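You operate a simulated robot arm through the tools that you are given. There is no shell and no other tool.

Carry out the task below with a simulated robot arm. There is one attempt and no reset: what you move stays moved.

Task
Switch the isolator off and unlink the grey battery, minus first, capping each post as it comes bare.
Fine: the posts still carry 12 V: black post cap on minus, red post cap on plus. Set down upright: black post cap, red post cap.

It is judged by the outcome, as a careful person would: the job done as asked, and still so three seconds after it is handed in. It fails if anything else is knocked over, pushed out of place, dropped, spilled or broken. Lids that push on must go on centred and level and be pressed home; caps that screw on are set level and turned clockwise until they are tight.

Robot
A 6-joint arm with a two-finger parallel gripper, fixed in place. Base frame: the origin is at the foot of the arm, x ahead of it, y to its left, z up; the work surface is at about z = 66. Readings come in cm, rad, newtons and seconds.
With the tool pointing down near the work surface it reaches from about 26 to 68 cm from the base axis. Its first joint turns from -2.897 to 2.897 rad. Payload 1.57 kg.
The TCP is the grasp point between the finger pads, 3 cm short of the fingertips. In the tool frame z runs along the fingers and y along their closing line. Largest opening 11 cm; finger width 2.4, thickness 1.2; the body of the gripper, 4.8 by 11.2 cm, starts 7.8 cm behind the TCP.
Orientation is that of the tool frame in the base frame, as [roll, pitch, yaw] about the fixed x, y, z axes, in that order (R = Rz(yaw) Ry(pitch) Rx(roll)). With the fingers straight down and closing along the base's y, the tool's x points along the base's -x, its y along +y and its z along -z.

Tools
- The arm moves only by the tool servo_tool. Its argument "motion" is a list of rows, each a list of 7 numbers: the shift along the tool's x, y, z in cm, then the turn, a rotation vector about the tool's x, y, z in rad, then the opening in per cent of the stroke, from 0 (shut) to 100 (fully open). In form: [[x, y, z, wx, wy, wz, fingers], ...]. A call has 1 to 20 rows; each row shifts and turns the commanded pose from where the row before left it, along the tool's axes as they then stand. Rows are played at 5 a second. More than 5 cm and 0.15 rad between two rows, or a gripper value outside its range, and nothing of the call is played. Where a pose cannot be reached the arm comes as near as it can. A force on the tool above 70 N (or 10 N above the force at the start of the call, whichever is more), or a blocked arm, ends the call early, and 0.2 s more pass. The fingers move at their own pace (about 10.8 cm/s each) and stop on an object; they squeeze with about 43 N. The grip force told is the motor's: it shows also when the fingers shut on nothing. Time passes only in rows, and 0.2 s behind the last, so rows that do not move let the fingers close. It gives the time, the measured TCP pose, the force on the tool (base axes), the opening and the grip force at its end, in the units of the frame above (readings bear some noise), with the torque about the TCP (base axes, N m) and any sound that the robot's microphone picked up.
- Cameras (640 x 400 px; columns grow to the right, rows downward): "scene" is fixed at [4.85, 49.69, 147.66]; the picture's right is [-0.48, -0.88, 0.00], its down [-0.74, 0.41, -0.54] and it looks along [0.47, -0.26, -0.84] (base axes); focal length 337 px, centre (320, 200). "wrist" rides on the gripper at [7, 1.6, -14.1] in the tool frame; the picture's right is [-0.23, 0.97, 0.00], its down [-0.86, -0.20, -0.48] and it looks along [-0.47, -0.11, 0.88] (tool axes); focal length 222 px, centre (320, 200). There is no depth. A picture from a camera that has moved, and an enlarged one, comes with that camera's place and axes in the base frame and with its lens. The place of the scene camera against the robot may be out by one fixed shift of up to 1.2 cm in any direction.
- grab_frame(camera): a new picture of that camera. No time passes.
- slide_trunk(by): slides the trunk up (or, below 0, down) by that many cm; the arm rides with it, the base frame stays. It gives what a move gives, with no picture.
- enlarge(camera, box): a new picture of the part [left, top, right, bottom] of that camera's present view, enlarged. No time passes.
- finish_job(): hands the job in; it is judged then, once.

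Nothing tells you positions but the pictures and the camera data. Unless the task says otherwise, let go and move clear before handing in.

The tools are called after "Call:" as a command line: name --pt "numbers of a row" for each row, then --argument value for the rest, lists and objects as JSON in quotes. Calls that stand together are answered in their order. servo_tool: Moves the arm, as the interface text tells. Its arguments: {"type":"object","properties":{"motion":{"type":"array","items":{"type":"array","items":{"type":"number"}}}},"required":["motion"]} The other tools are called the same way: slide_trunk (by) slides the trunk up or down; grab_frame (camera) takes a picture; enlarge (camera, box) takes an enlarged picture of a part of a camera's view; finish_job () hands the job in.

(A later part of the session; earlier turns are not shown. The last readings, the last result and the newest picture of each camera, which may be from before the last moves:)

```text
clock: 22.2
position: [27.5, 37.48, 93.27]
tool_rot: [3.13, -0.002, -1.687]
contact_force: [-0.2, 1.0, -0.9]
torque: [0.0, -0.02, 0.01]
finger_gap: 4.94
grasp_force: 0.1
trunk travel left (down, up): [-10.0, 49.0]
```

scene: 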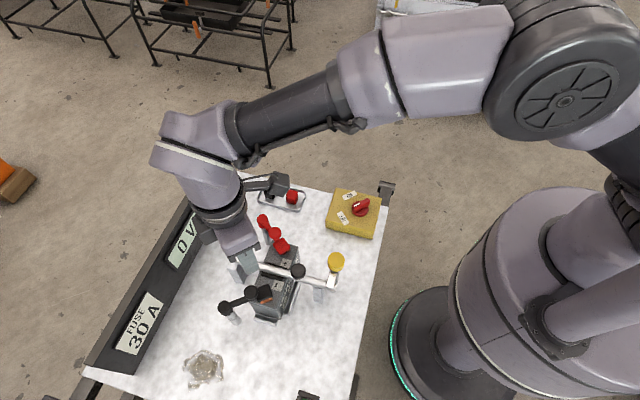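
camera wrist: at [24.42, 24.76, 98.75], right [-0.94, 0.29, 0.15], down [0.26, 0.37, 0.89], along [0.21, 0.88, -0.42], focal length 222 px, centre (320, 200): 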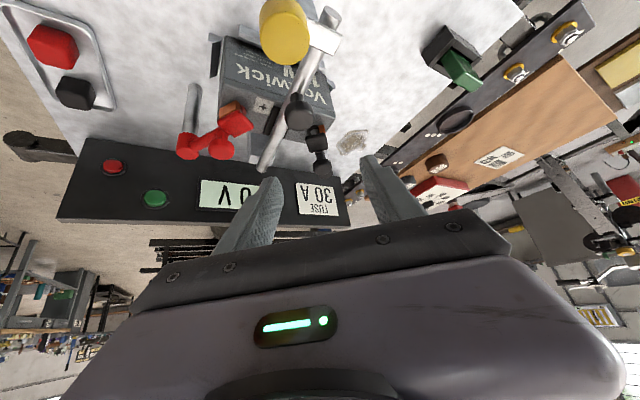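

Call:
servo_tool --pt "-3.65 -0.05 0 0.011 0 0 45" --pt "-3.65 -0.05 0 0 0 0 45" --pt "-3.65 -0.05 0 0 0 0 45" --pt "-3.65 -0.05 0 0 0 0 45" --pt "0 0 3 0 0 0 45" --pt "0 0 3 0 0 0 45" --pt "0 0 1 0 0 0 45"

Call:
enlarge --camera "wrist" --box '[240, 70, 400, 230]'

Call:
enlarge --camera "scene" --box '[190, 220, 310, 330]'

```text
clock: 23.8
position: [29.28, 52.02, 86.0]
tool_rot: [3.14, 0.001, -1.684]
contact_force: [-0.4, 0.1, 0.2]
torque: [-0.01, -0.02, -0.01]
finger_gap: 4.97
grasp_force: 0.0
trunk travel left (down, up): [-10.0, 49.0]
```

```text
2.50 times, centred on (320, 150) of wrist
camera zoom: at [26.84, 45.28, 100.15], right [-0.94, 0.34, 0.0], down [0.3, 0.83, 0.48], along [0.16, 0.45, -0.88], focal length 555 px, centre (320, 325)
```

zoom: 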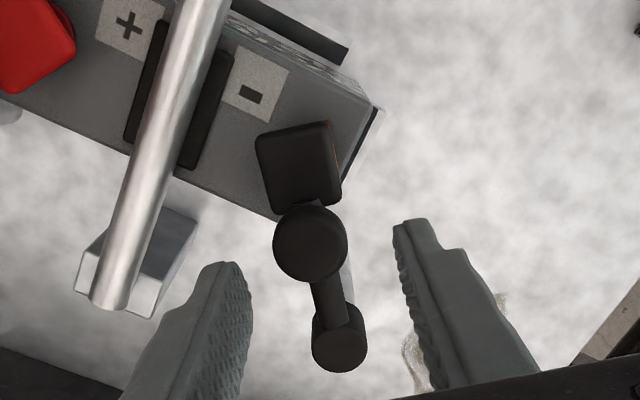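

```text
3.64 times, centred on (250, 275) of scene
camera zoom: at [4.85, 49.69, 147.66], right [-0.48, -0.88, 0.0], down [-0.74, 0.41, -0.54], along [0.47, -0.26, -0.84], focal length 1224 px, centre (574, -73)
```

zoom: 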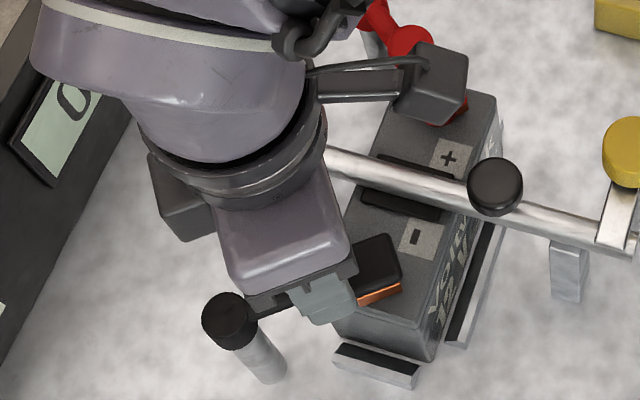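

The stand axis of the minus lead is at about (30.1, 56.5), and its handle disc is at (29.55, 52.0) with its top near z 80.3. I'll lower the fingers around the handle disc.

Call:
servo_tool --pt "0 -0.25 1.5 0 0 0 45" --pt "0 0 1.5 0 0 0 45" --pt "0 0 1.2 0 0 0 45" --pt "0 0 0.5 0 0 0 45"

Call:
enlarge --camera "wrist" --box '[240, 70, 400, 230]'

```text
clock: 24.8
position: [29.59, 51.91, 81.32]
tool_rot: [3.139, 0.0, -1.685]
contact_force: [0.0, -0.3, 0.2]
torque: [0.02, 0.01, 0.01]
finger_gap: 4.93
grasp_force: 0.1
trunk travel left (down, up): [-10.0, 49.0]
```

```text
2.50 times, centred on (320, 150) of wrist
camera zoom: at [27.21, 45.09, 95.56], right [-0.94, 0.34, 0.0], down [0.3, 0.83, 0.48], along [0.16, 0.45, -0.88], focal length 555 px, centre (320, 325)
```

zoom: 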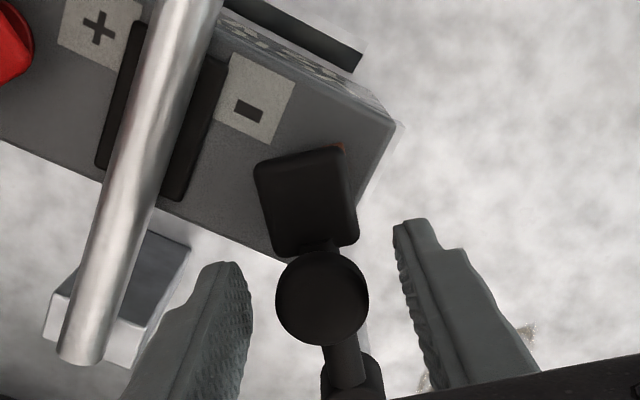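

The handle disc is centred between the fingers. I'll close on it.

Call:
servo_tool --pt "0 0 0 0 0 0 10" --pt "0 0 0 0 0 0 10" --pt "0 0 0 0 0 0 10"

Call:
enlarge --camera "wrist" --box '[240, 70, 400, 230]'

```text
clock: 25.6
position: [29.62, 51.87, 81.3]
tool_rot: [3.14, 0.0, -1.683]
contact_force: [-0.1, 0.1, -0.6]
torque: [0.09, 0.02, -0.03]
finger_gap: 2.69
grasp_force: 37.7
trunk travel left (down, up): [-10.0, 49.0]
```

```text
2.50 times, centred on (320, 150) of wrist
camera zoom: at [27.21, 45.08, 95.56], right [-0.94, 0.34, 0.0], down [0.3, 0.83, 0.48], along [0.16, 0.45, -0.88], focal length 555 px, centre (320, 325)
```

zoom: 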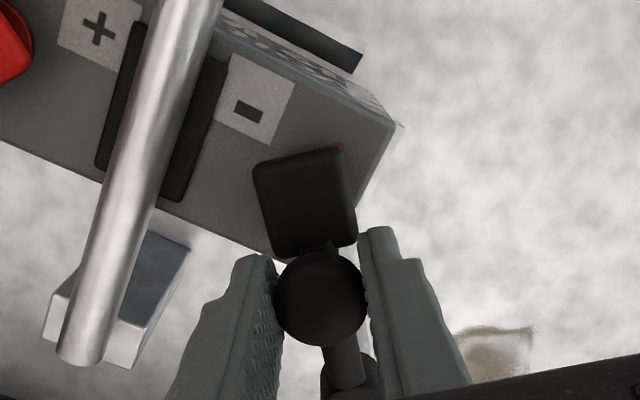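

The handle is gripped well. I'll try a small swing toward −x about the stand and check the force.

Call:
servo_tool --pt "0 0.14 0 0 0 0.03 5" --pt "0 0.14 0 0 0 0.03 5" --pt "0 0.14 0 0 0 0.03 5"

Call:
enlarge --camera "wrist" --box '[240, 70, 400, 230]'

```text
clock: 26.4
position: [29.15, 51.9, 81.28]
tool_rot: [3.138, -0.001, -1.773]
contact_force: [-5.9, 0.2, -5.9]
torque: [0.03, 0.07, 0.44]
finger_gap: 2.71
grasp_force: 37.6
trunk travel left (down, up): [-10.0, 49.0]
```

```text
2.50 times, centred on (320, 150) of wrist
camera zoom: at [26.1, 45.44, 95.58], right [-0.91, 0.42, 0.0], down [0.37, 0.8, 0.48], along [0.2, 0.43, -0.88], focal length 555 px, centre (320, 325)
```

zoom: 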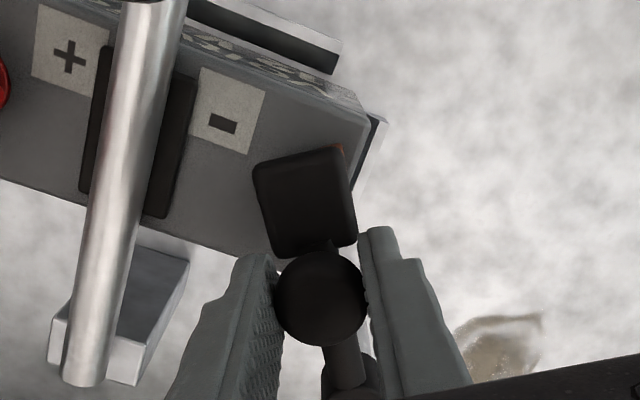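

The arm swings freely toward −x at only about 6 N, so the direction is right. I'll continue the swing along the arc to take the boot well clear of the minus post.

Call:
servo_tool --pt "-0.02 0.36 0 0 0 0.08 5" --pt "-0.02 0.36 0 0 0 0.08 5" --pt "-0.02 0.36 0 0 0 0.08 5" --pt "-0.02 0.36 0 0 0 0.08 5" --pt "-0.02 0.36 0 0 0 0.08 5"

Call:
enlarge --camera "wrist" --box '[240, 70, 400, 230]'

Call:
enlarge --camera "scene" --box '[190, 220, 310, 330]'

```text
clock: 27.6
position: [27.35, 52.67, 81.48]
tool_rot: [3.14, -0.006, -2.175]
contact_force: [-17.4, -14.5, -17.6]
torque: [-0.27, 0.26, 0.42]
finger_gap: 2.73
grasp_force: 37.9
trunk travel left (down, up): [-10.0, 49.0]
```

```text
2.50 times, centred on (320, 150) of wrist
camera zoom: at [22.07, 47.82, 95.62], right [-0.67, 0.74, 0.0], down [0.65, 0.59, 0.47], along [0.35, 0.32, -0.88], focal length 555 px, centre (320, 325)
```

zoom: 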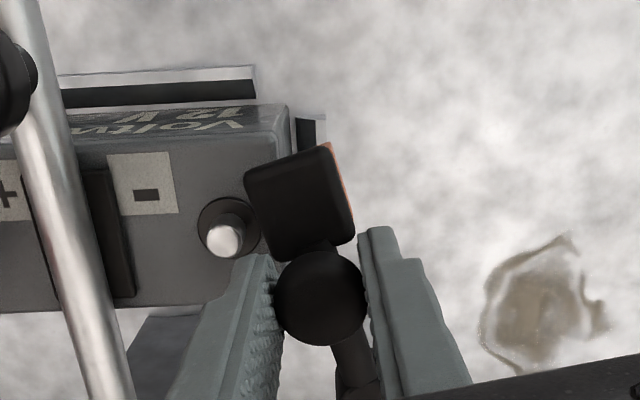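

```text
3.64 times, centred on (250, 275) of scene
camera zoom: at [4.85, 49.69, 147.66], right [-0.48, -0.88, 0.0], down [-0.74, 0.41, -0.54], along [0.47, -0.26, -0.84], focal length 1224 px, centre (574, -73)
```

zoom: 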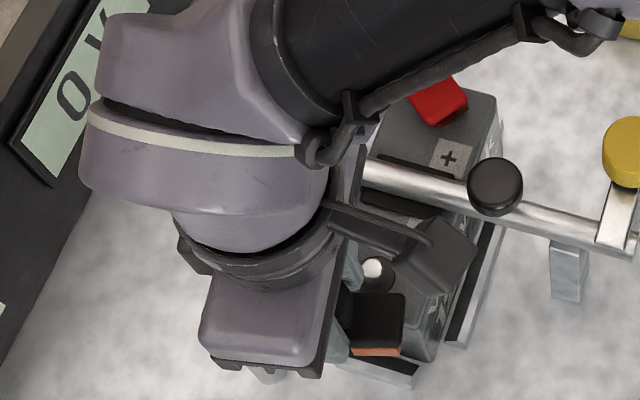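

The minus post is now bare. The arc radius seems a bit larger than assumed, so I'll ease outward and carry on swinging the arm well away.

Call:
servo_tool --pt "0.15 0 0.1 0 0 0 5" --pt "-0.02 0.41 0 0 0 0.08 5" --pt "-0.02 0.41 0 0 0 0.08 5" --pt "-0.02 0.41 0 0 0 0.08 5" --pt "-0.02 0.41 0 0 0 0.08 5"

Call:
enlarge --camera "wrist" --box '[240, 70, 400, 230]'

```text
clock: 28.8
position: [26.09, 53.71, 81.42]
tool_rot: [3.141, -0.002, -2.496]
contact_force: [-22.4, -18.6, -2.1]
torque: [-0.44, 0.41, 0.12]
finger_gap: 2.73
grasp_force: 38.2
trunk travel left (down, up): [-10.0, 49.0]
```

```text
2.50 times, centred on (320, 150) of wrist
camera zoom: at [19.57, 50.71, 95.6], right [-0.4, 0.91, 0.0], down [0.8, 0.35, 0.48], along [0.44, 0.19, -0.88], focal length 555 px, centre (320, 325)
```

zoom: 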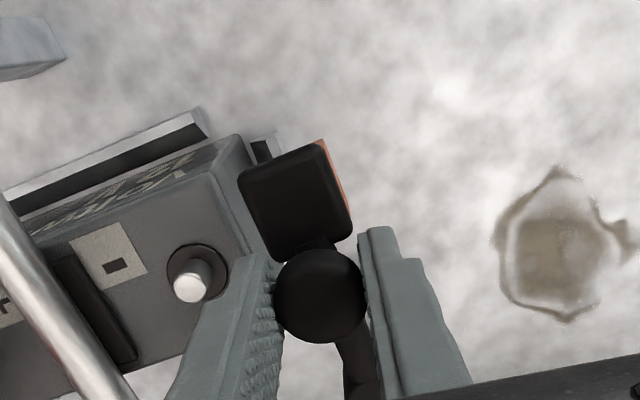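

Call:
servo_tool --pt "0.25 0 0 0 0 0 5" --pt "-0.02 0.46 0 0 0 0.08 5" --pt "-0.02 0.46 0 0 0 0.08 5" --pt "-0.02 0.46 0 0 0 0.08 5" --pt "-0.02 0.46 0 0 0 0.08 5" --pt "-0.02 0.46 0 0 0 0.08 5" --pt "-0.02 0.46 0 0 0 0.08 5"

Call:
grab_frame --camera "wrist"

Call:
grab_frame --camera "scene"

```text
clock: 30.4
position: [24.52, 56.31, 81.36]
tool_rot: [-3.139, -0.004, -2.977]
contact_force: [-33.5, -15.4, -22.6]
torque: [-0.22, 0.62, -0.32]
finger_gap: 2.73
grasp_force: 37.6
trunk travel left (down, up): [-10.0, 49.0]
```

```text
taken
camera wrist: at [17.46, 56.72, 95.62], right [0.06, 1.0, 0.0], down [0.88, -0.05, 0.48], along [0.48, -0.03, -0.88], focal length 222 px, centre (320, 200)
```

wrist: 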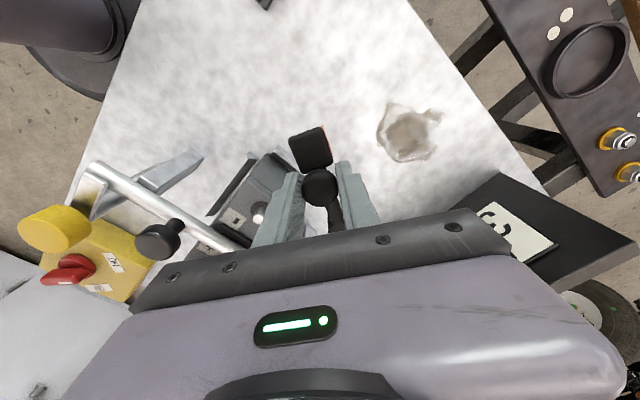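

```text
taken
```

scene: 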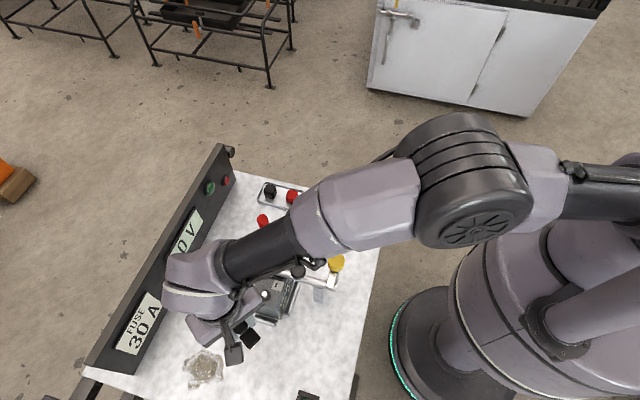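

The minus lead is well clear of its post. I'll relax the load, release and lift.

Call:
servo_tool --pt "0.2 0 0 0 0 0 5" --pt "0.1 0 0 0 0 0 20" --pt "0 0 0 0 0 0 45" --pt "0 0 0 0 0 0 45" --pt "0 0 -2 0 0 0 45" --pt "0 0 -3 0 0 0 45" --pt "0 0 -4 0 0 0 45" --pt "0 0 -5 0 0 0 45"

Call:
grab_frame --camera "wrist"

Call:
grab_frame --camera "scene"

```text
clock: 32.2
position: [24.63, 56.37, 95.27]
tool_rot: [3.141, -0.004, -2.975]
contact_force: [0.2, -0.5, 0.3]
torque: [0.02, 0.01, -0.01]
finger_gap: 4.98
grasp_force: 0.1
trunk travel left (down, up): [-10.0, 49.0]
```

```text
taken
camera wrist: at [17.46, 56.7, 109.44], right [0.06, 1.0, 0.0], down [0.88, -0.05, 0.48], along [0.48, -0.03, -0.88], focal length 222 px, centre (320, 200)
```

wrist: 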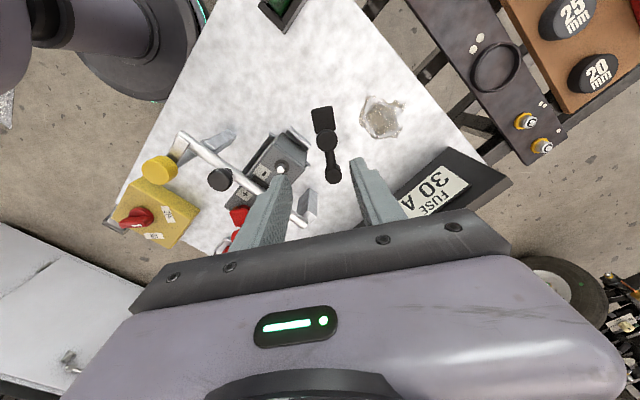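

```text
taken
```

scene: 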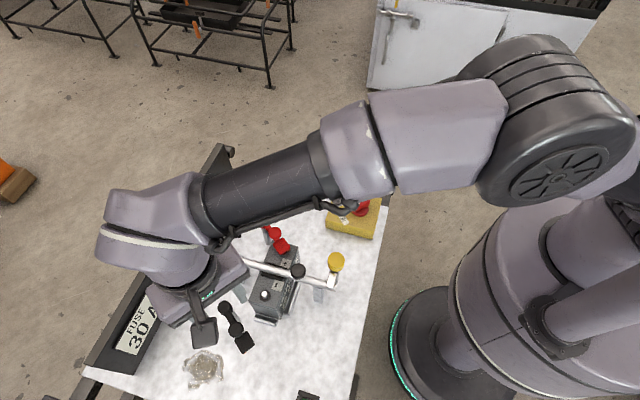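

The lead stays where I left it. I'll measure the bare minus post precisely, then go for the black cap.

Call:
enlarge --camera "wrist" --box '[240, 110, 368, 200]'

Call:
enlarge --camera "scene" --box '[210, 230, 330, 330]'

```text
4.44 times, centred on (304, 155) of wrist
camera zoom: at [17.46, 56.7, 109.44], right [0.06, 1.0, 0.0], down [0.88, -0.05, 0.48], along [0.48, -0.03, -0.88], focal length 987 px, centre (391, 400)
```

zoom: 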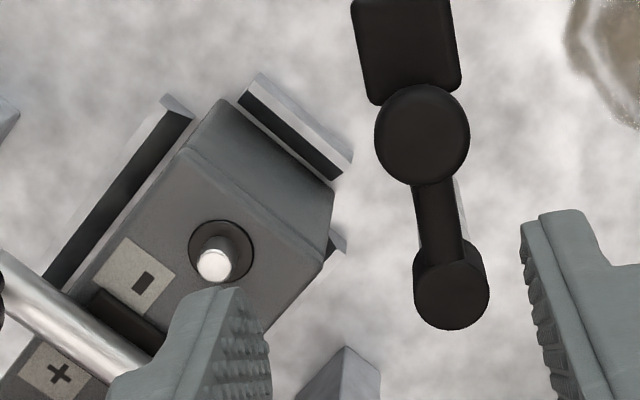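

```text
4.00 times, centred on (270, 280) of scene
camera zoom: at [4.85, 49.69, 147.66], right [-0.48, -0.88, 0.0], down [-0.74, 0.41, -0.54], along [0.47, -0.26, -0.84], focal length 1347 px, centre (520, -120)
```

zoom: 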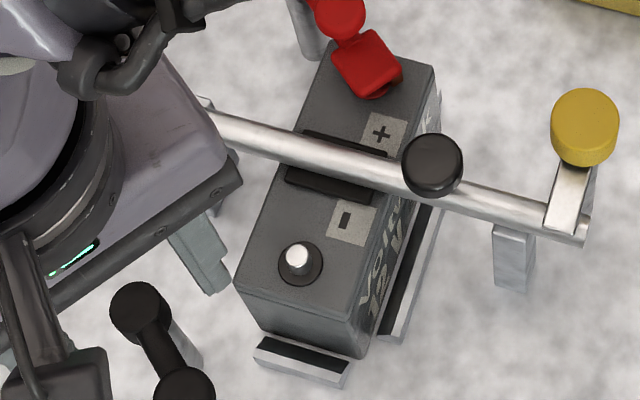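

The minus post axis is at about (29.45, 49.75), with its top near z 77. Now I'll move over toward the tray to view the caps.

Call:
servo_tool --pt "-2.63 -2.71 0 0 0 0 45" --pt "-2.63 -2.71 0 0 0 0 45" --pt "-2.63 -2.71 0 0 0 0 45" --pt "-2.63 -2.71 0 0 0 0 45" --pt "-2.63 -2.71 0 0 0 0 45" --pt "-2.63 -2.71 0 0 0 0 45" --pt "-2.63 -2.71 0 0 0 0 45" --pt "-2.63 -2.71 0 0 0 0 45" --pt "-2.63 -2.71 0 0 0 0 45" --pt "-2.63 -2.71 0 0 0 0 45" --pt "0 0 0 0 0 -0.13 45" --pt "0 0 0 0 0 -0.13 45" --pt "0 0 0 0 0 -0.13 45"

Call:
grab_frame --camera "wrist"

Call:
enlarge --camera "scene" --box '[250, 170, 320, 220]'

```text
clock: 35.0
position: [55.07, 33.79, 95.18]
tool_rot: [3.141, -0.001, -2.581]
contact_force: [0.0, 0.0, 1.0]
torque: [-0.01, 0.0, -0.04]
finger_gap: 4.94
grasp_force: 0.0
trunk travel left (down, up): [-10.0, 49.0]
```

```text
taken
camera wrist: at [48.37, 31.37, 109.47], right [-0.32, 0.95, 0.0], down [0.83, 0.29, 0.48], along [0.45, 0.16, -0.88], focal length 222 px, centre (320, 200)
```

wrist: 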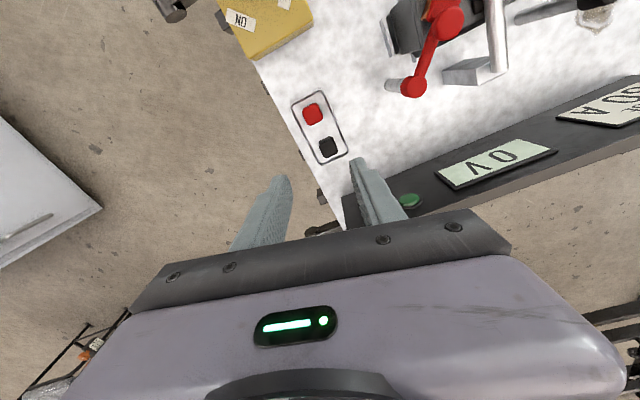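

```text
8.00 times, centred on (285, 195) of scene
camera zoom: at [4.85, 49.69, 147.66], right [-0.48, -0.88, 0.0], down [-0.74, 0.41, -0.54], along [0.47, -0.26, -0.84], focal length 2693 px, centre (600, 240)
```

zoom: 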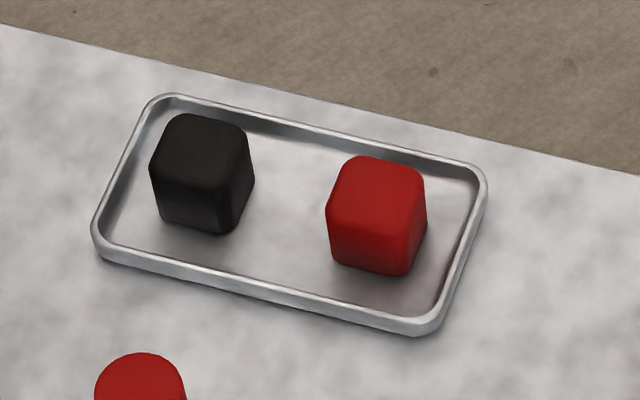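

Call:
enlarge --camera "wrist" --box '[280, 80, 360, 170]'

```text
4.44 times, centred on (320, 125) of wrist
camera zoom: at [48.37, 31.37, 109.47], right [-0.32, 0.95, 0.0], down [0.83, 0.29, 0.48], along [0.45, 0.16, -0.88], focal length 987 px, centre (320, 533)
```

zoom: 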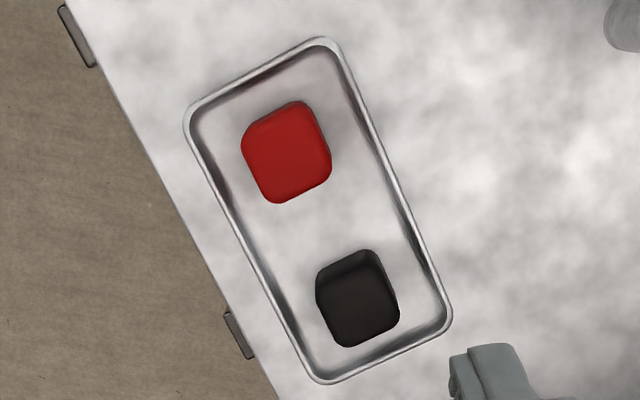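

From almost straight above, the black cap is at about (58.5, 36.8) and the red at (53.7, 32.05). Their tops are near z 69.6, they are about 2.8 cm wide, and they are squared to the tray. I'll align the gripper with the tray and move over the black cap, checking the reach.

Call:
servo_tool --pt "-2.3 0 1 0 0 -0.085 45" --pt "-2.26 -0.05 1 0 0 -0.085 45" --pt "0 0 3 0 0 0 45" --pt "0 0 3 0 0 0 45" --pt "0 0 3 0 0 0 45"

Call:
grab_frame --camera "wrist"

Call:
enlarge --camera "wrist" --box '[260, 80, 380, 190]'

```text
clock: 36.2
position: [58.37, 35.91, 84.19]
tool_rot: [3.14, -0.002, -2.414]
contact_force: [0.2, 0.8, 0.5]
torque: [-0.01, -0.01, -0.02]
finger_gap: 4.98
grasp_force: 0.0
out of reach, approached as far as the arm can: row 2
trunk travel left (down, up): [-10.0, 49.0]
```

```text
taken
camera wrist: at [52.05, 32.59, 98.39], right [-0.48, 0.88, 0.0], down [0.77, 0.42, 0.48], along [0.42, 0.23, -0.88], focal length 222 px, centre (320, 200)
```

wrist: 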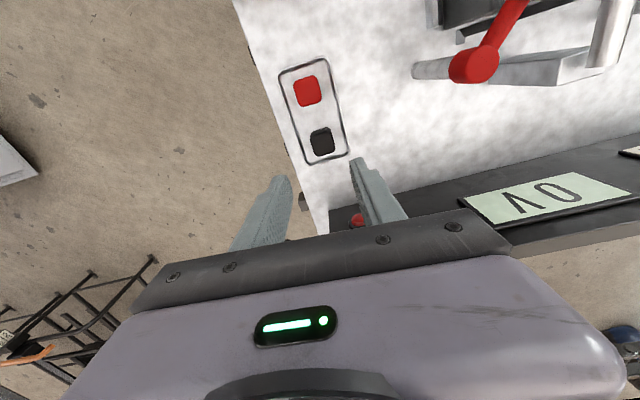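

```text
3.64 times, centred on (320, 135) of wrist
camera zoom: at [52.05, 32.59, 98.39], right [-0.48, 0.88, 0.0], down [0.77, 0.42, 0.48], along [0.42, 0.23, -0.88], focal length 808 px, centre (320, 436)
```

zoom: 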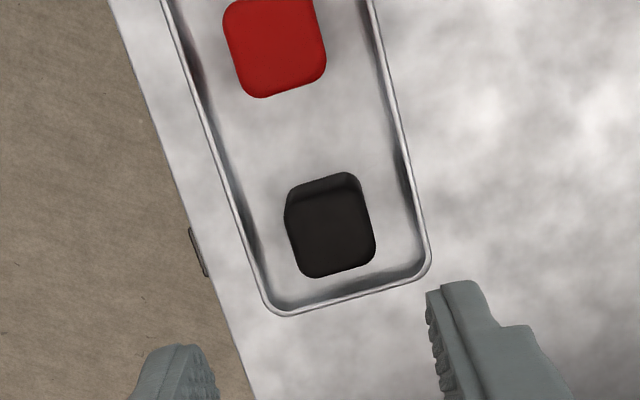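

It reaches almost over the black cap, which I now place at (58.3, 36.5). I'll lower the trunk a bit and see whether that gives the last bit of reach.

Call:
slide_trunk --by -6

Call:
servo_tool --pt "-0.2 0.3 0 0 0 0 45" --pt "-0.2 0.2 0 0 0 0 45"

```text
clock: 37.2
position: [58.33, 36.05, 78.29]
tool_rot: [3.141, 0.0, -2.413]
contact_force: [-0.3, -0.3, 0.5]
torque: [-0.02, -0.01, -0.01]
finger_gap: 4.97
grasp_force: 0.1
trunk travel left (down, up): [-4.0, 55.0]
```

```text
clock: 37.8
position: [58.28, 36.61, 78.42]
tool_rot: [3.139, -0.002, -2.413]
contact_force: [0.3, 1.6, 0.5]
torque: [-0.01, 0.03, -0.02]
finger_gap: 4.92
grasp_force: 0.0
trunk travel left (down, up): [-4.0, 55.0]
```

Call:
enlarge --camera "wrist" --box '[260, 80, 380, 190]'

```text
3.64 times, centred on (320, 135) of wrist
camera zoom: at [51.97, 33.15, 92.46], right [-0.48, 0.88, 0.0], down [0.77, 0.42, 0.48], along [0.42, 0.23, -0.88], focal length 808 px, centre (320, 436)
```

zoom: 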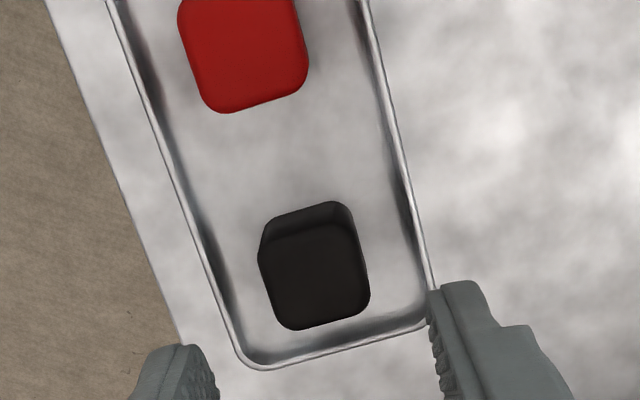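

With the trunk lowered the gripper is above the black cap at (58.2, 36.4). I'll turn slightly to match the cap and descend with the tips staying above the tray's rim.

Call:
servo_tool --pt "0.2 -0.08 0 0 0 -0.1 45" --pt "0 0 2.5 0 0 0 45" --pt "0 0 2.5 0 0 0 45" --pt "0 0 1.5 0 0 0 45" --pt "0 0 0.4 0 0 0 45"

Call:
enlarge --camera "wrist" --box '[260, 80, 380, 200]'

Call:
enlarge --camera "scene" --box '[230, 150, 320, 220]'

```text
clock: 39.0
position: [57.63, 36.31, 71.52]
tool_rot: [3.141, -0.002, -2.313]
contact_force: [0.4, 0.1, 0.7]
torque: [0.0, 0.03, -0.03]
finger_gap: 4.96
grasp_force: 0.0
out of reach, approached as far as the arm can: row 4
trunk travel left (down, up): [-4.0, 55.0]
```

```text
3.33 times, centred on (320, 140) of wrist
camera zoom: at [51.82, 32.15, 85.63], right [-0.56, 0.83, 0.0], down [0.73, 0.49, 0.48], along [0.39, 0.27, -0.88], focal length 740 px, centre (320, 400)
```

zoom: 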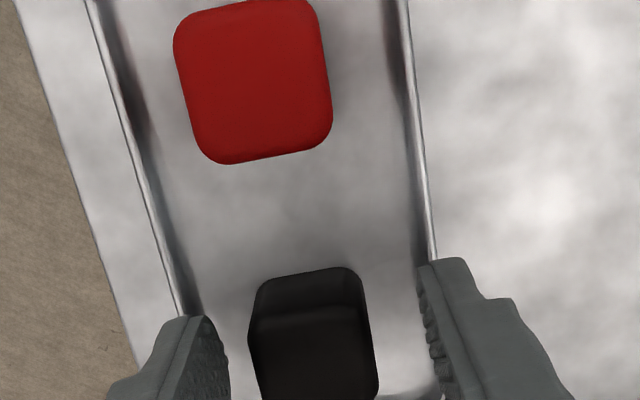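

```text
5.71 times, centred on (275, 185) of scene
camera zoom: at [4.85, 49.69, 147.66], right [-0.48, -0.88, 0.0], down [-0.74, 0.41, -0.54], along [0.47, -0.26, -0.84], focal length 1924 px, centre (577, 286)
```

zoom: 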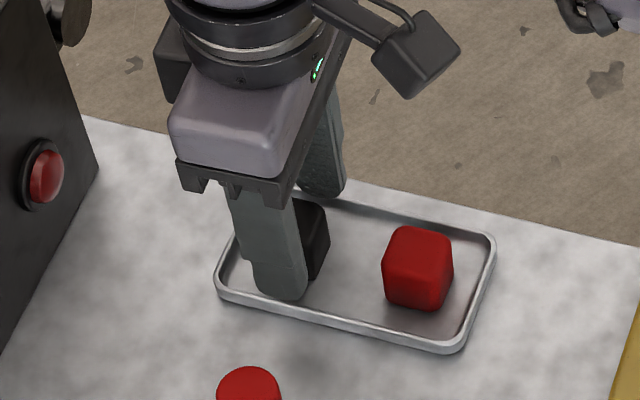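

Reach shrinks as the tool gets lower relative to the trunk. I'll rise 4 cm and drop the trunk by 4 cm to recover the reach.

Call:
servo_tool --pt "0 0 -2 0 0 0 45" --pt "0 0 -2 0 0 0 45"

Call:
slide_trunk --by -4

```text
clock: 39.6
position: [57.69, 36.5, 75.46]
tool_rot: [3.141, -0.004, -2.311]
contact_force: [-0.3, 0.0, 0.0]
torque: [0.03, 0.0, -0.01]
finger_gap: 4.94
grasp_force: 0.1
trunk travel left (down, up): [-4.0, 55.0]
```

```text
clock: 40.4
position: [57.7, 36.56, 71.52]
tool_rot: [3.141, -0.003, -2.314]
contact_force: [-0.4, -0.6, -0.1]
torque: [-0.03, 0.03, -0.01]
finger_gap: 4.93
grasp_force: 0.1
trunk travel left (down, up): [0.0, 59.0]
```

Call:
servo_tool --pt "-0.23 -0.47 0 0 0 0 45" --pt "0 0 0 0 0 0 45"

Call:
enlarge --camera "wrist" --box '[260, 80, 380, 220]'

```text
clock: 41.0
position: [58.22, 36.43, 71.58]
tool_rot: [3.14, -0.001, -2.314]
contact_force: [-1.3, -0.9, -0.8]
torque: [0.03, -0.01, -0.01]
finger_gap: 4.92
grasp_force: 0.1
trunk travel left (down, up): [0.0, 59.0]
```

```text
2.86 times, centred on (320, 150) of wrist
camera zoom: at [52.29, 32.35, 85.69], right [-0.56, 0.83, 0.0], down [0.73, 0.49, 0.48], along [0.39, 0.27, -0.88], focal length 635 px, centre (320, 343)
```

zoom: 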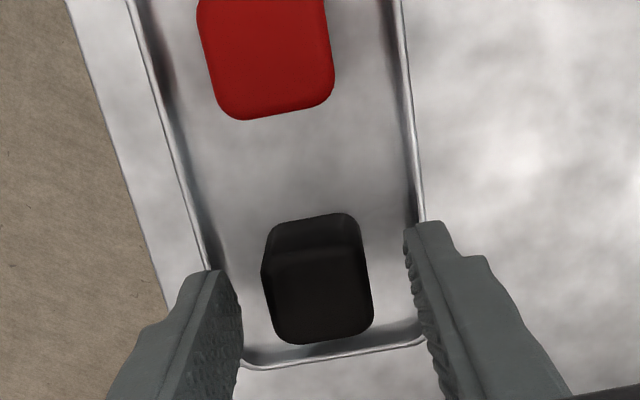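

The cap is centred between the fingers. I'll go down a little and close.

Call:
servo_tool --pt "0 0 0.5 0 0 0 45" --pt "0 0 0.4 0 0 0 45" --pt "0 0 0 0 0 0 30" --pt "0 0 0 0 0 0 10" --pt "0 0 0 0 0 0 10" --pt "0 0 0 0 0 0 10"

Call:
enlarge --camera "wrist" --box '[260, 80, 380, 220]'

Call:
enlarge --camera "scene" --box '[230, 150, 320, 220]'

```text
clock: 42.4
position: [58.11, 36.45, 70.61]
tool_rot: [3.141, 0.0, -2.314]
contact_force: [0.8, 0.3, 1.6]
torque: [0.01, -0.01, -0.03]
finger_gap: 2.91
grasp_force: 38.9
trunk travel left (down, up): [0.0, 59.0]
```

```text
2.86 times, centred on (320, 150) of wrist
camera zoom: at [52.24, 32.34, 84.8], right [-0.56, 0.83, 0.0], down [0.73, 0.49, 0.48], along [0.39, 0.27, -0.88], focal length 635 px, centre (320, 343)
```

zoom: 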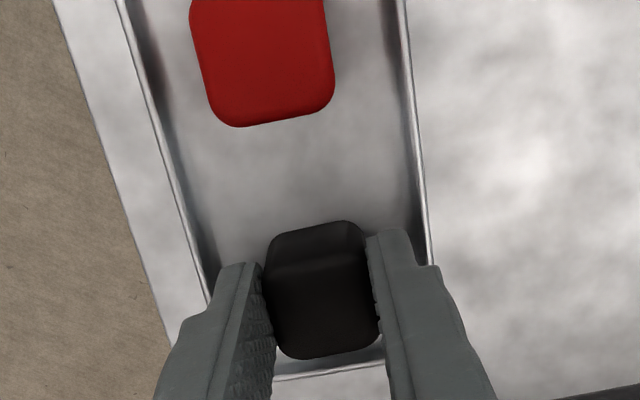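

```text
5.71 times, centred on (275, 185) of scene
camera zoom: at [4.85, 49.69, 147.66], right [-0.48, -0.88, 0.0], down [-0.74, 0.41, -0.54], along [0.47, -0.26, -0.84], focal length 1924 px, centre (577, 286)
```

zoom: 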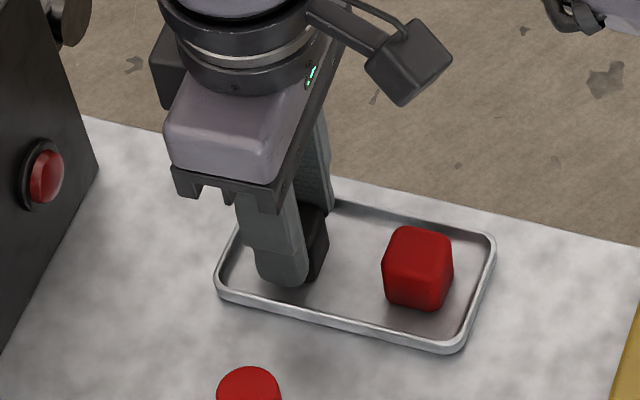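

The black cap is held. I'll lift it straight up and check it.

Call:
servo_tool --pt "0 0 -0.5 0 0 0 5" --pt "0 0 -1 0 0 0 5" --pt "0 0 -2 0 0 0 5" --pt "0 0 -3 0 0 0 5" --pt "0 0 -3 0 0 0 5" --pt "0 0 -3 0 0 0 5" --pt "0 0 -3.5 0 0 0 5" --pt "0 0 -3.5 0 0 0 5"

Call:
enlarge --camera "wrist" --box '[260, 80, 380, 220]'

Call:
enlarge --camera "scene" --box '[230, 120, 320, 220]'

```text
clock: 44.2
position: [57.02, 36.09, 89.84]
tool_rot: [3.139, -0.003, -2.316]
contact_force: [0.3, -0.2, 0.4]
torque: [0.01, 0.02, 0.0]
finger_gap: 2.87
grasp_force: 38.9
out of reach, approached as far as the arm can: row 7, 8
trunk travel left (down, up): [0.0, 59.0]
```

```text
2.86 times, centred on (320, 150) of wrist
camera zoom: at [51.01, 32.08, 103.99], right [-0.56, 0.83, 0.0], down [0.73, 0.49, 0.48], along [0.39, 0.27, -0.88], focal length 635 px, centre (320, 343)
```

zoom: 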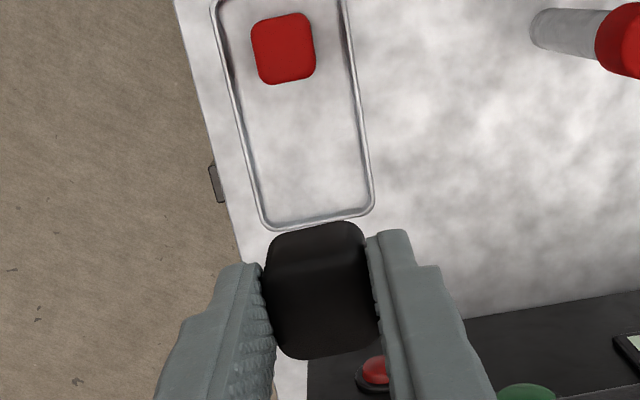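

```text
4.00 times, centred on (275, 170) of scene
camera zoom: at [4.85, 49.69, 147.66], right [-0.48, -0.88, 0.0], down [-0.74, 0.41, -0.54], along [0.47, -0.26, -0.84], focal length 1347 px, centre (500, 320)
```

zoom: 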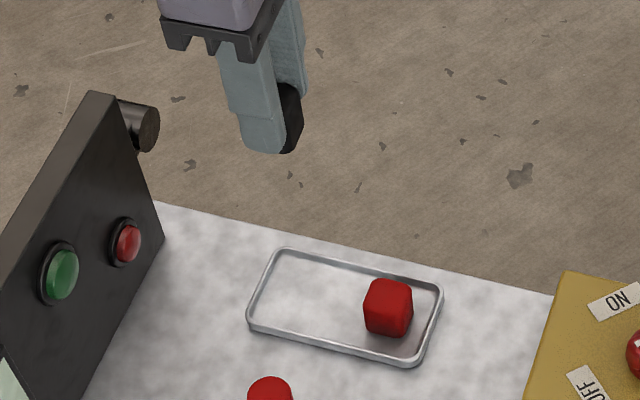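

The cap is securely held. I'll carry it high over to the minus post.

Call:
servo_tool --pt "1.08 3.69 0 0 0 0 5" --pt "1.08 3.69 0 0 0 0 5" --pt "1.08 3.69 0 0 0 0 5" --pt "1.08 3.69 0 0 0 0 5" --pt "1.08 3.69 0 0 0 0 5" --pt "1.08 3.69 0 0 0 0 5" --pt "1.08 3.69 0 0 0 0 5" --pt "1.08 3.69 0 0 0 0 5" --pt "0 0 0 0 0 0 5"

Call:
grab_frame --camera "wrist"

Call:
enlarge --camera "scene" --box '[200, 200, 340, 330]'

```text
clock: 46.2
position: [35.35, 55.43, 91.52]
tool_rot: [-3.141, -0.005, -2.314]
contact_force: [0.6, -0.1, 0.0]
torque: [0.0, -0.01, 0.02]
finger_gap: 2.9
grasp_force: 39.3
out of reach, approached as far as the arm can: row 1, 2, 3, 4, 5, 6, 7
trunk travel left (down, up): [0.0, 59.0]
```

```text
taken
camera wrist: at [29.54, 51.44, 105.74], right [-0.56, 0.83, 0.0], down [0.73, 0.5, 0.47], along [0.39, 0.27, -0.88], focal length 222 px, centre (320, 200)
```

wrist: 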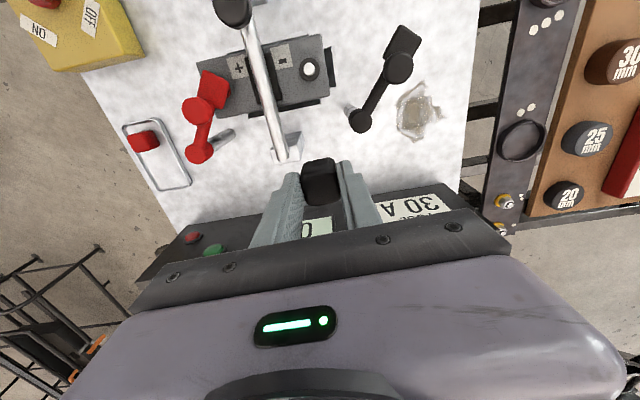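

```text
3.08 times, centred on (270, 265) of scene
camera zoom: at [4.85, 49.69, 147.66], right [-0.48, -0.88, 0.0], down [-0.74, 0.41, -0.54], along [0.47, -0.26, -0.84], focal length 1036 px, centre (474, 0)
```

zoom: 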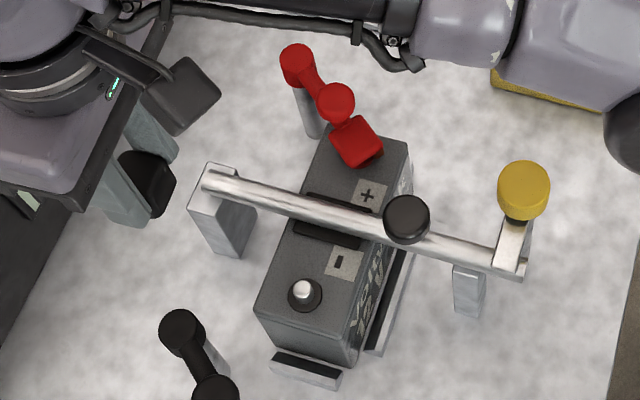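

Call:
servo_tool --pt "2.04 0.12 0 0 0 0 5" --pt "2.04 0.12 0 0 0 0 5" --pt "2.04 0.12 0 0 0 0 5" --pt "2.04 0.12 0 0 0 0 5" --pt "0 0 2 0 0 0 5" --pt "0 0 2 0 0 0 5"

Call:
enlarge --camera "wrist" --box '[240, 60, 400, 220]'

Call:
enlarge --camera "scene" --box '[200, 220, 320, 330]'

```text
clock: 47.6
position: [33.7, 56.87, 89.5]
tool_rot: [3.14, -0.007, -2.315]
contact_force: [0.2, 0.1, -0.7]
torque: [0.01, -0.02, -0.03]
finger_gap: 2.87
grasp_force: 39.0
out of reach, approached as far as the arm can: row 1, 2, 3, 4, 5, 6
trunk travel left (down, up): [0.0, 59.0]
```

```text
2.50 times, centred on (320, 140) of wrist
camera zoom: at [27.85, 52.91, 103.71], right [-0.56, 0.83, 0.0], down [0.73, 0.5, 0.47], along [0.39, 0.27, -0.88], focal length 555 px, centre (320, 350)
```

zoom: 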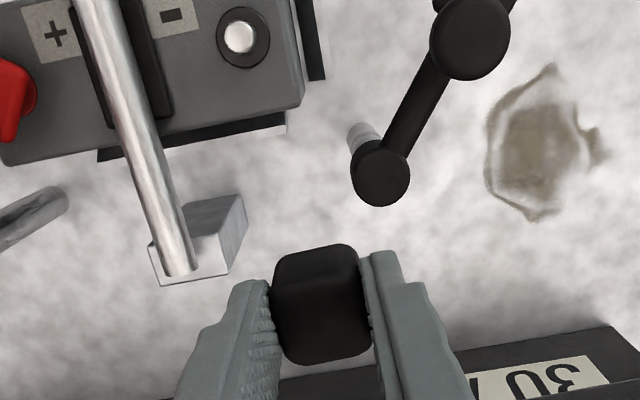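

```text
3.64 times, centred on (260, 275) of scene
camera zoom: at [4.85, 49.69, 147.66], right [-0.48, -0.88, 0.0], down [-0.74, 0.41, -0.54], along [0.47, -0.26, -0.84], focal length 1224 px, centre (538, -73)
```

zoom: 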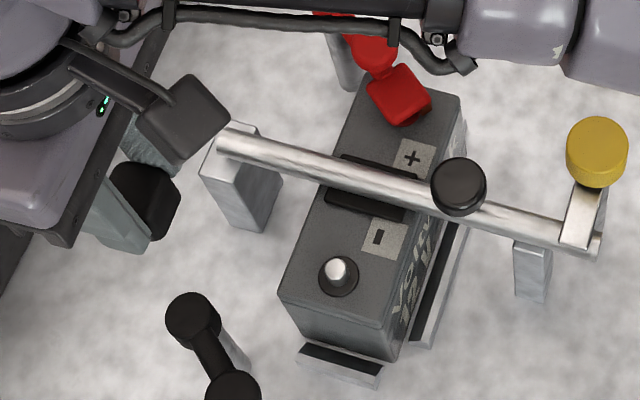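

The arm was stuck at full stretch and couldn't fold inward. I'll raise the trunk back up and then lower the tool relative to it so the elbow can bend.

Call:
slide_trunk --by 10

Call:
servo_tool --pt "0 0 1 0 0 0 5" --pt "0 0 1 0 0 0 5" --pt "0 0 1 0 0 0 5"

```text
clock: 49.0
position: [33.81, 56.89, 99.42]
tool_rot: [3.14, -0.008, -2.315]
contact_force: [-0.2, 0.2, 0.0]
torque: [-0.01, 0.0, -0.02]
finger_gap: 2.91
grasp_force: 38.7
trunk travel left (down, up): [-10.0, 49.0]
```

```text
clock: 49.8
position: [33.85, 57.4, 96.6]
tool_rot: [-3.141, -0.008, -2.316]
contact_force: [0.0, -0.4, -0.3]
torque: [0.0, -0.02, 0.02]
finger_gap: 2.9
grasp_force: 39.0
out of reach, approached as far as the arm can: row 2
trunk travel left (down, up): [-10.0, 49.0]
```

Call:
servo_tool --pt "0.5 0 0.5 0 0 0 5" --pt "1 0 0.5 0 0 0 5" --pt "1 0 0 0 0 0 5"

```text
clock: 50.6
position: [33.48, 57.71, 95.86]
tool_rot: [3.141, -0.008, -2.314]
contact_force: [0.2, -0.5, -0.4]
torque: [0.02, -0.02, -0.04]
finger_gap: 2.88
grasp_force: 38.3
out of reach, approached as far as the arm can: row 1, 2, 3
trunk travel left (down, up): [-10.0, 49.0]
```

The elbow seems to have slipped slightly past straight and is at its limit, so it can't fold this way. I'll stretch out to full reach and come back in, so that it folds the right way. There is nothing near the gripper at this height.

Call:
servo_tool --pt "-0.98 0.22 0 0 0 0 5" --pt "-0.98 0.22 0 0 0 0 5" --pt "-1.96 0.44 0 0 0 0 5" --pt "-1.96 0.44 0 0 0 0 5"

```text
clock: 51.6
position: [33.25, 58.13, 95.7]
tool_rot: [3.14, -0.007, -2.314]
contact_force: [0.1, 0.1, -0.2]
torque: [-0.02, -0.02, 0.0]
finger_gap: 2.91
grasp_force: 39.1
out of reach, approached as far as the arm can: row 1, 2, 3, 4
trunk travel left (down, up): [-10.0, 49.0]
```

Call:
servo_tool --pt "0 0 0 0 0 -0.1 5" --pt "0 0 0 0 0 -0.1 5" --pt "0 0 0 0 0 -0.1 5"

Call:
grab_frame --camera "scene"

```text
clock: 52.4
position: [33.5, 58.07, 95.92]
tool_rot: [3.138, -0.006, -2.013]
contact_force: [0.3, -0.2, -0.1]
torque: [0.04, 0.02, 0.01]
finger_gap: 2.87
grasp_force: 38.7
trunk travel left (down, up): [-10.0, 49.0]
```

```text
taken
```

scene: 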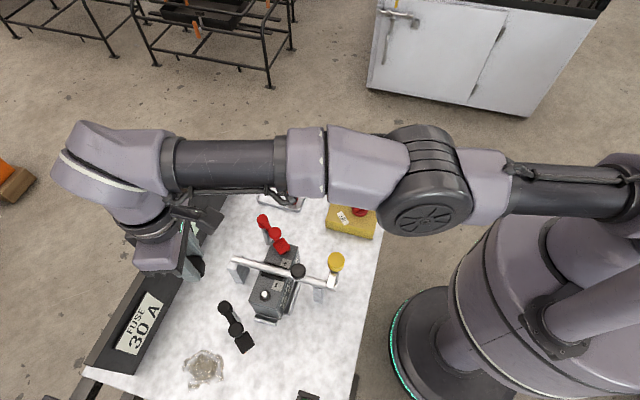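

The arm is exactly straight, which blocks radial motion numerically. The wrist turn went through fine, so I'll test whether inward motion works now.

Call:
servo_tool --pt "1 0 0 0 0 0 5" --pt "1 0 0 0 0 0 5"

Call:
servo_tool --pt "0.3 -2 0 0 0 0 5" --pt "0.3 -2 0 0 0 0 5" --pt "0.3 -2 0 0 0 0 5"

```text
clock: 53.0
position: [32.64, 56.3, 95.88]
tool_rot: [3.137, -0.007, -2.014]
contact_force: [0.9, -0.3, -0.6]
torque: [-0.01, 0.0, 0.01]
finger_gap: 2.89
grasp_force: 39.1
trunk travel left (down, up): [-10.0, 49.0]
```

```text
clock: 53.8
position: [37.75, 53.08, 95.95]
tool_rot: [3.137, -0.004, -2.014]
contact_force: [-0.1, -0.6, 0.8]
torque: [0.02, 0.01, 0.01]
finger_gap: 2.88
grasp_force: 38.7
trunk travel left (down, up): [-10.0, 49.0]
```

It's free again; the wrist was at a limit at that turn. I'll bring the cap above the minus post now.

Call:
servo_tool --pt "1.64 1.52 0 0 0 0 5" --pt "1.64 1.52 0 0 0 0 5" --pt "1.64 1.52 0 0 0 0 5" --pt "1.64 1.52 0 0 0 0 5" --pt "0 0 2 0 0 0 5" --pt "0 0 2 0 0 0 5"

Call:
servo_tool --pt "0 0 1 0 0 0.1 5" --pt "0 0 1 0 0 0.1 5" --pt "0 0 1 0 0 0.14 5"

Call:
grab_frame --camera "wrist"

Call:
enlarge --camera "scene" --box '[200, 200, 340, 330]'

```text
clock: 55.2
position: [29.47, 49.8, 92.0]
tool_rot: [3.14, -0.004, -2.014]
contact_force: [-0.1, -1.2, 0.2]
torque: [-0.02, -0.03, 0.0]
finger_gap: 2.9
grasp_force: 38.6
trunk travel left (down, up): [-10.0, 49.0]
```

```text
clock: 56.0
position: [29.29, 49.64, 88.83]
tool_rot: [3.14, -0.007, -2.356]
contact_force: [-0.2, -0.3, -0.3]
torque: [0.0, -0.01, -0.01]
finger_gap: 2.87
grasp_force: 39.0
trunk travel left (down, up): [-10.0, 49.0]
```

```text
taken
camera wrist: at [23.36, 45.88, 103.04], right [-0.53, 0.85, 0.0], down [0.75, 0.47, 0.47], along [0.4, 0.25, -0.88], focal length 222 px, centre (320, 200)
```

wrist: 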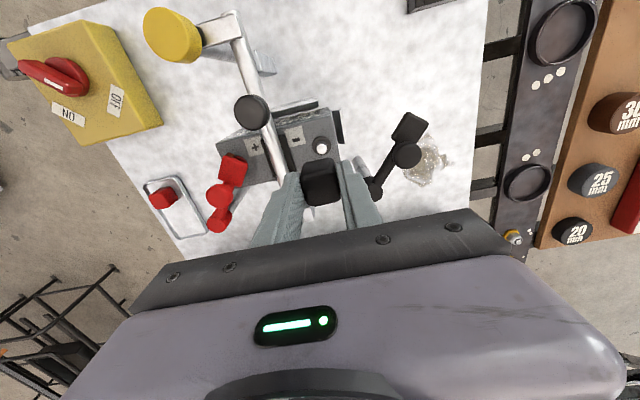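

```text
3.08 times, centred on (270, 265) of scene
camera zoom: at [4.85, 49.69, 147.66], right [-0.48, -0.88, 0.0], down [-0.74, 0.41, -0.54], along [0.47, -0.26, -0.84], focal length 1036 px, centre (474, 0)
```

zoom: 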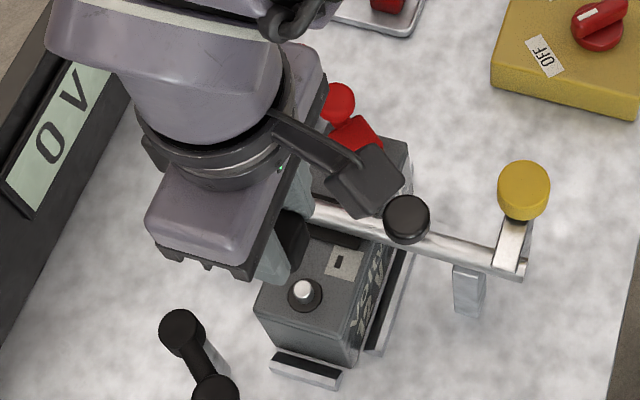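

Call:
enlarge --camera "wrist" --box '[270, 110, 370, 220]'

```text
3.64 times, centred on (320, 165) of wrist
camera zoom: at [23.36, 45.88, 103.04], right [-0.53, 0.85, 0.0], down [0.75, 0.47, 0.47], along [0.4, 0.25, -0.88], focal length 808 px, centre (320, 327)
```

zoom: 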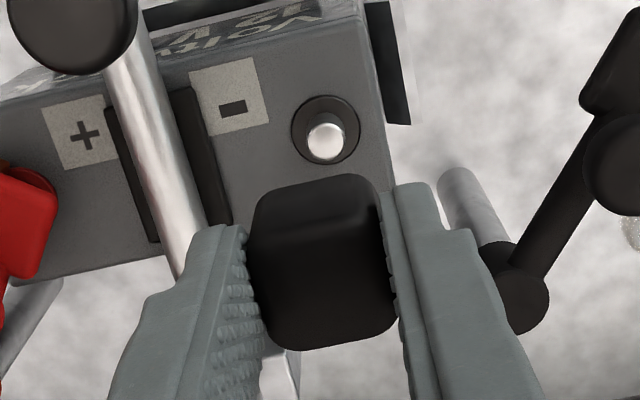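

The post is offset from the tool axis by only about 0.2 cm. I'll correct that, level the tool, and come down to just above the post.

Call:
servo_tool --pt "-0.26 0.1 1 0 -0.007 0 5" --pt "0 0 2 0 0 0 5" --pt "0 0 1.5 0 0 0 5" --pt "0 0 0.5 0 0 0 5" --pt "0 0 0 0 0 0 5"

Call:
enlarge --camera "wrist" --box '[270, 110, 370, 220]'

Call:
enlarge --camera "scene" --box '[230, 240, 310, 310]'

```text
clock: 57.2
position: [29.36, 49.98, 83.86]
tool_rot: [3.14, 0.003, -2.355]
contact_force: [0.3, -0.8, 0.2]
torque: [0.0, -0.02, -0.03]
finger_gap: 2.91
grasp_force: 39.2
trunk travel left (down, up): [-10.0, 49.0]
```

```text
3.64 times, centred on (320, 165) of wrist
camera zoom: at [23.25, 46.0, 98.02], right [-0.53, 0.85, 0.0], down [0.74, 0.46, 0.48], along [0.41, 0.26, -0.88], focal length 808 px, centre (320, 327)
```

zoom: 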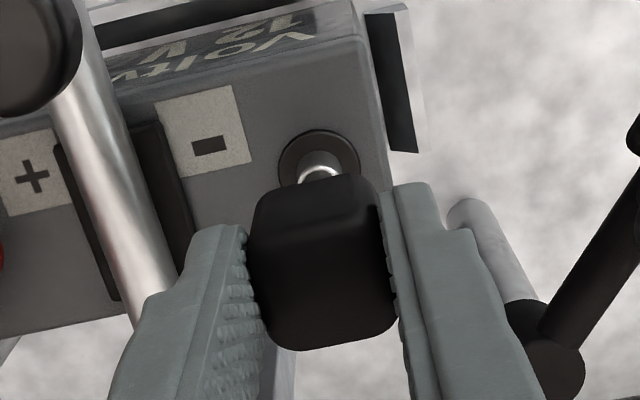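

```text
5.71 times, centred on (270, 275) of scene
camera zoom: at [4.85, 49.69, 147.66], right [-0.48, -0.88, 0.0], down [-0.74, 0.41, -0.54], along [0.47, -0.26, -0.84], focal length 1924 px, centre (606, -229)
```

zoom: 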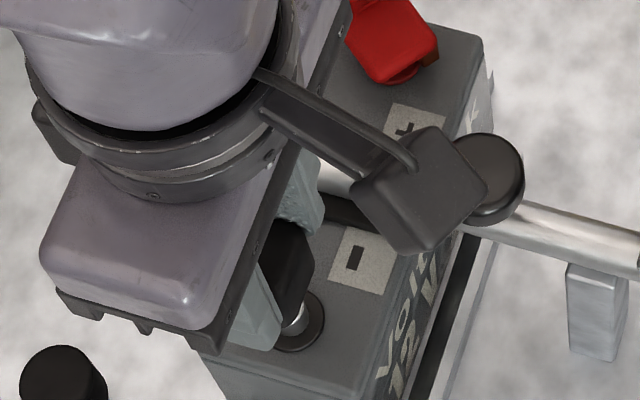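

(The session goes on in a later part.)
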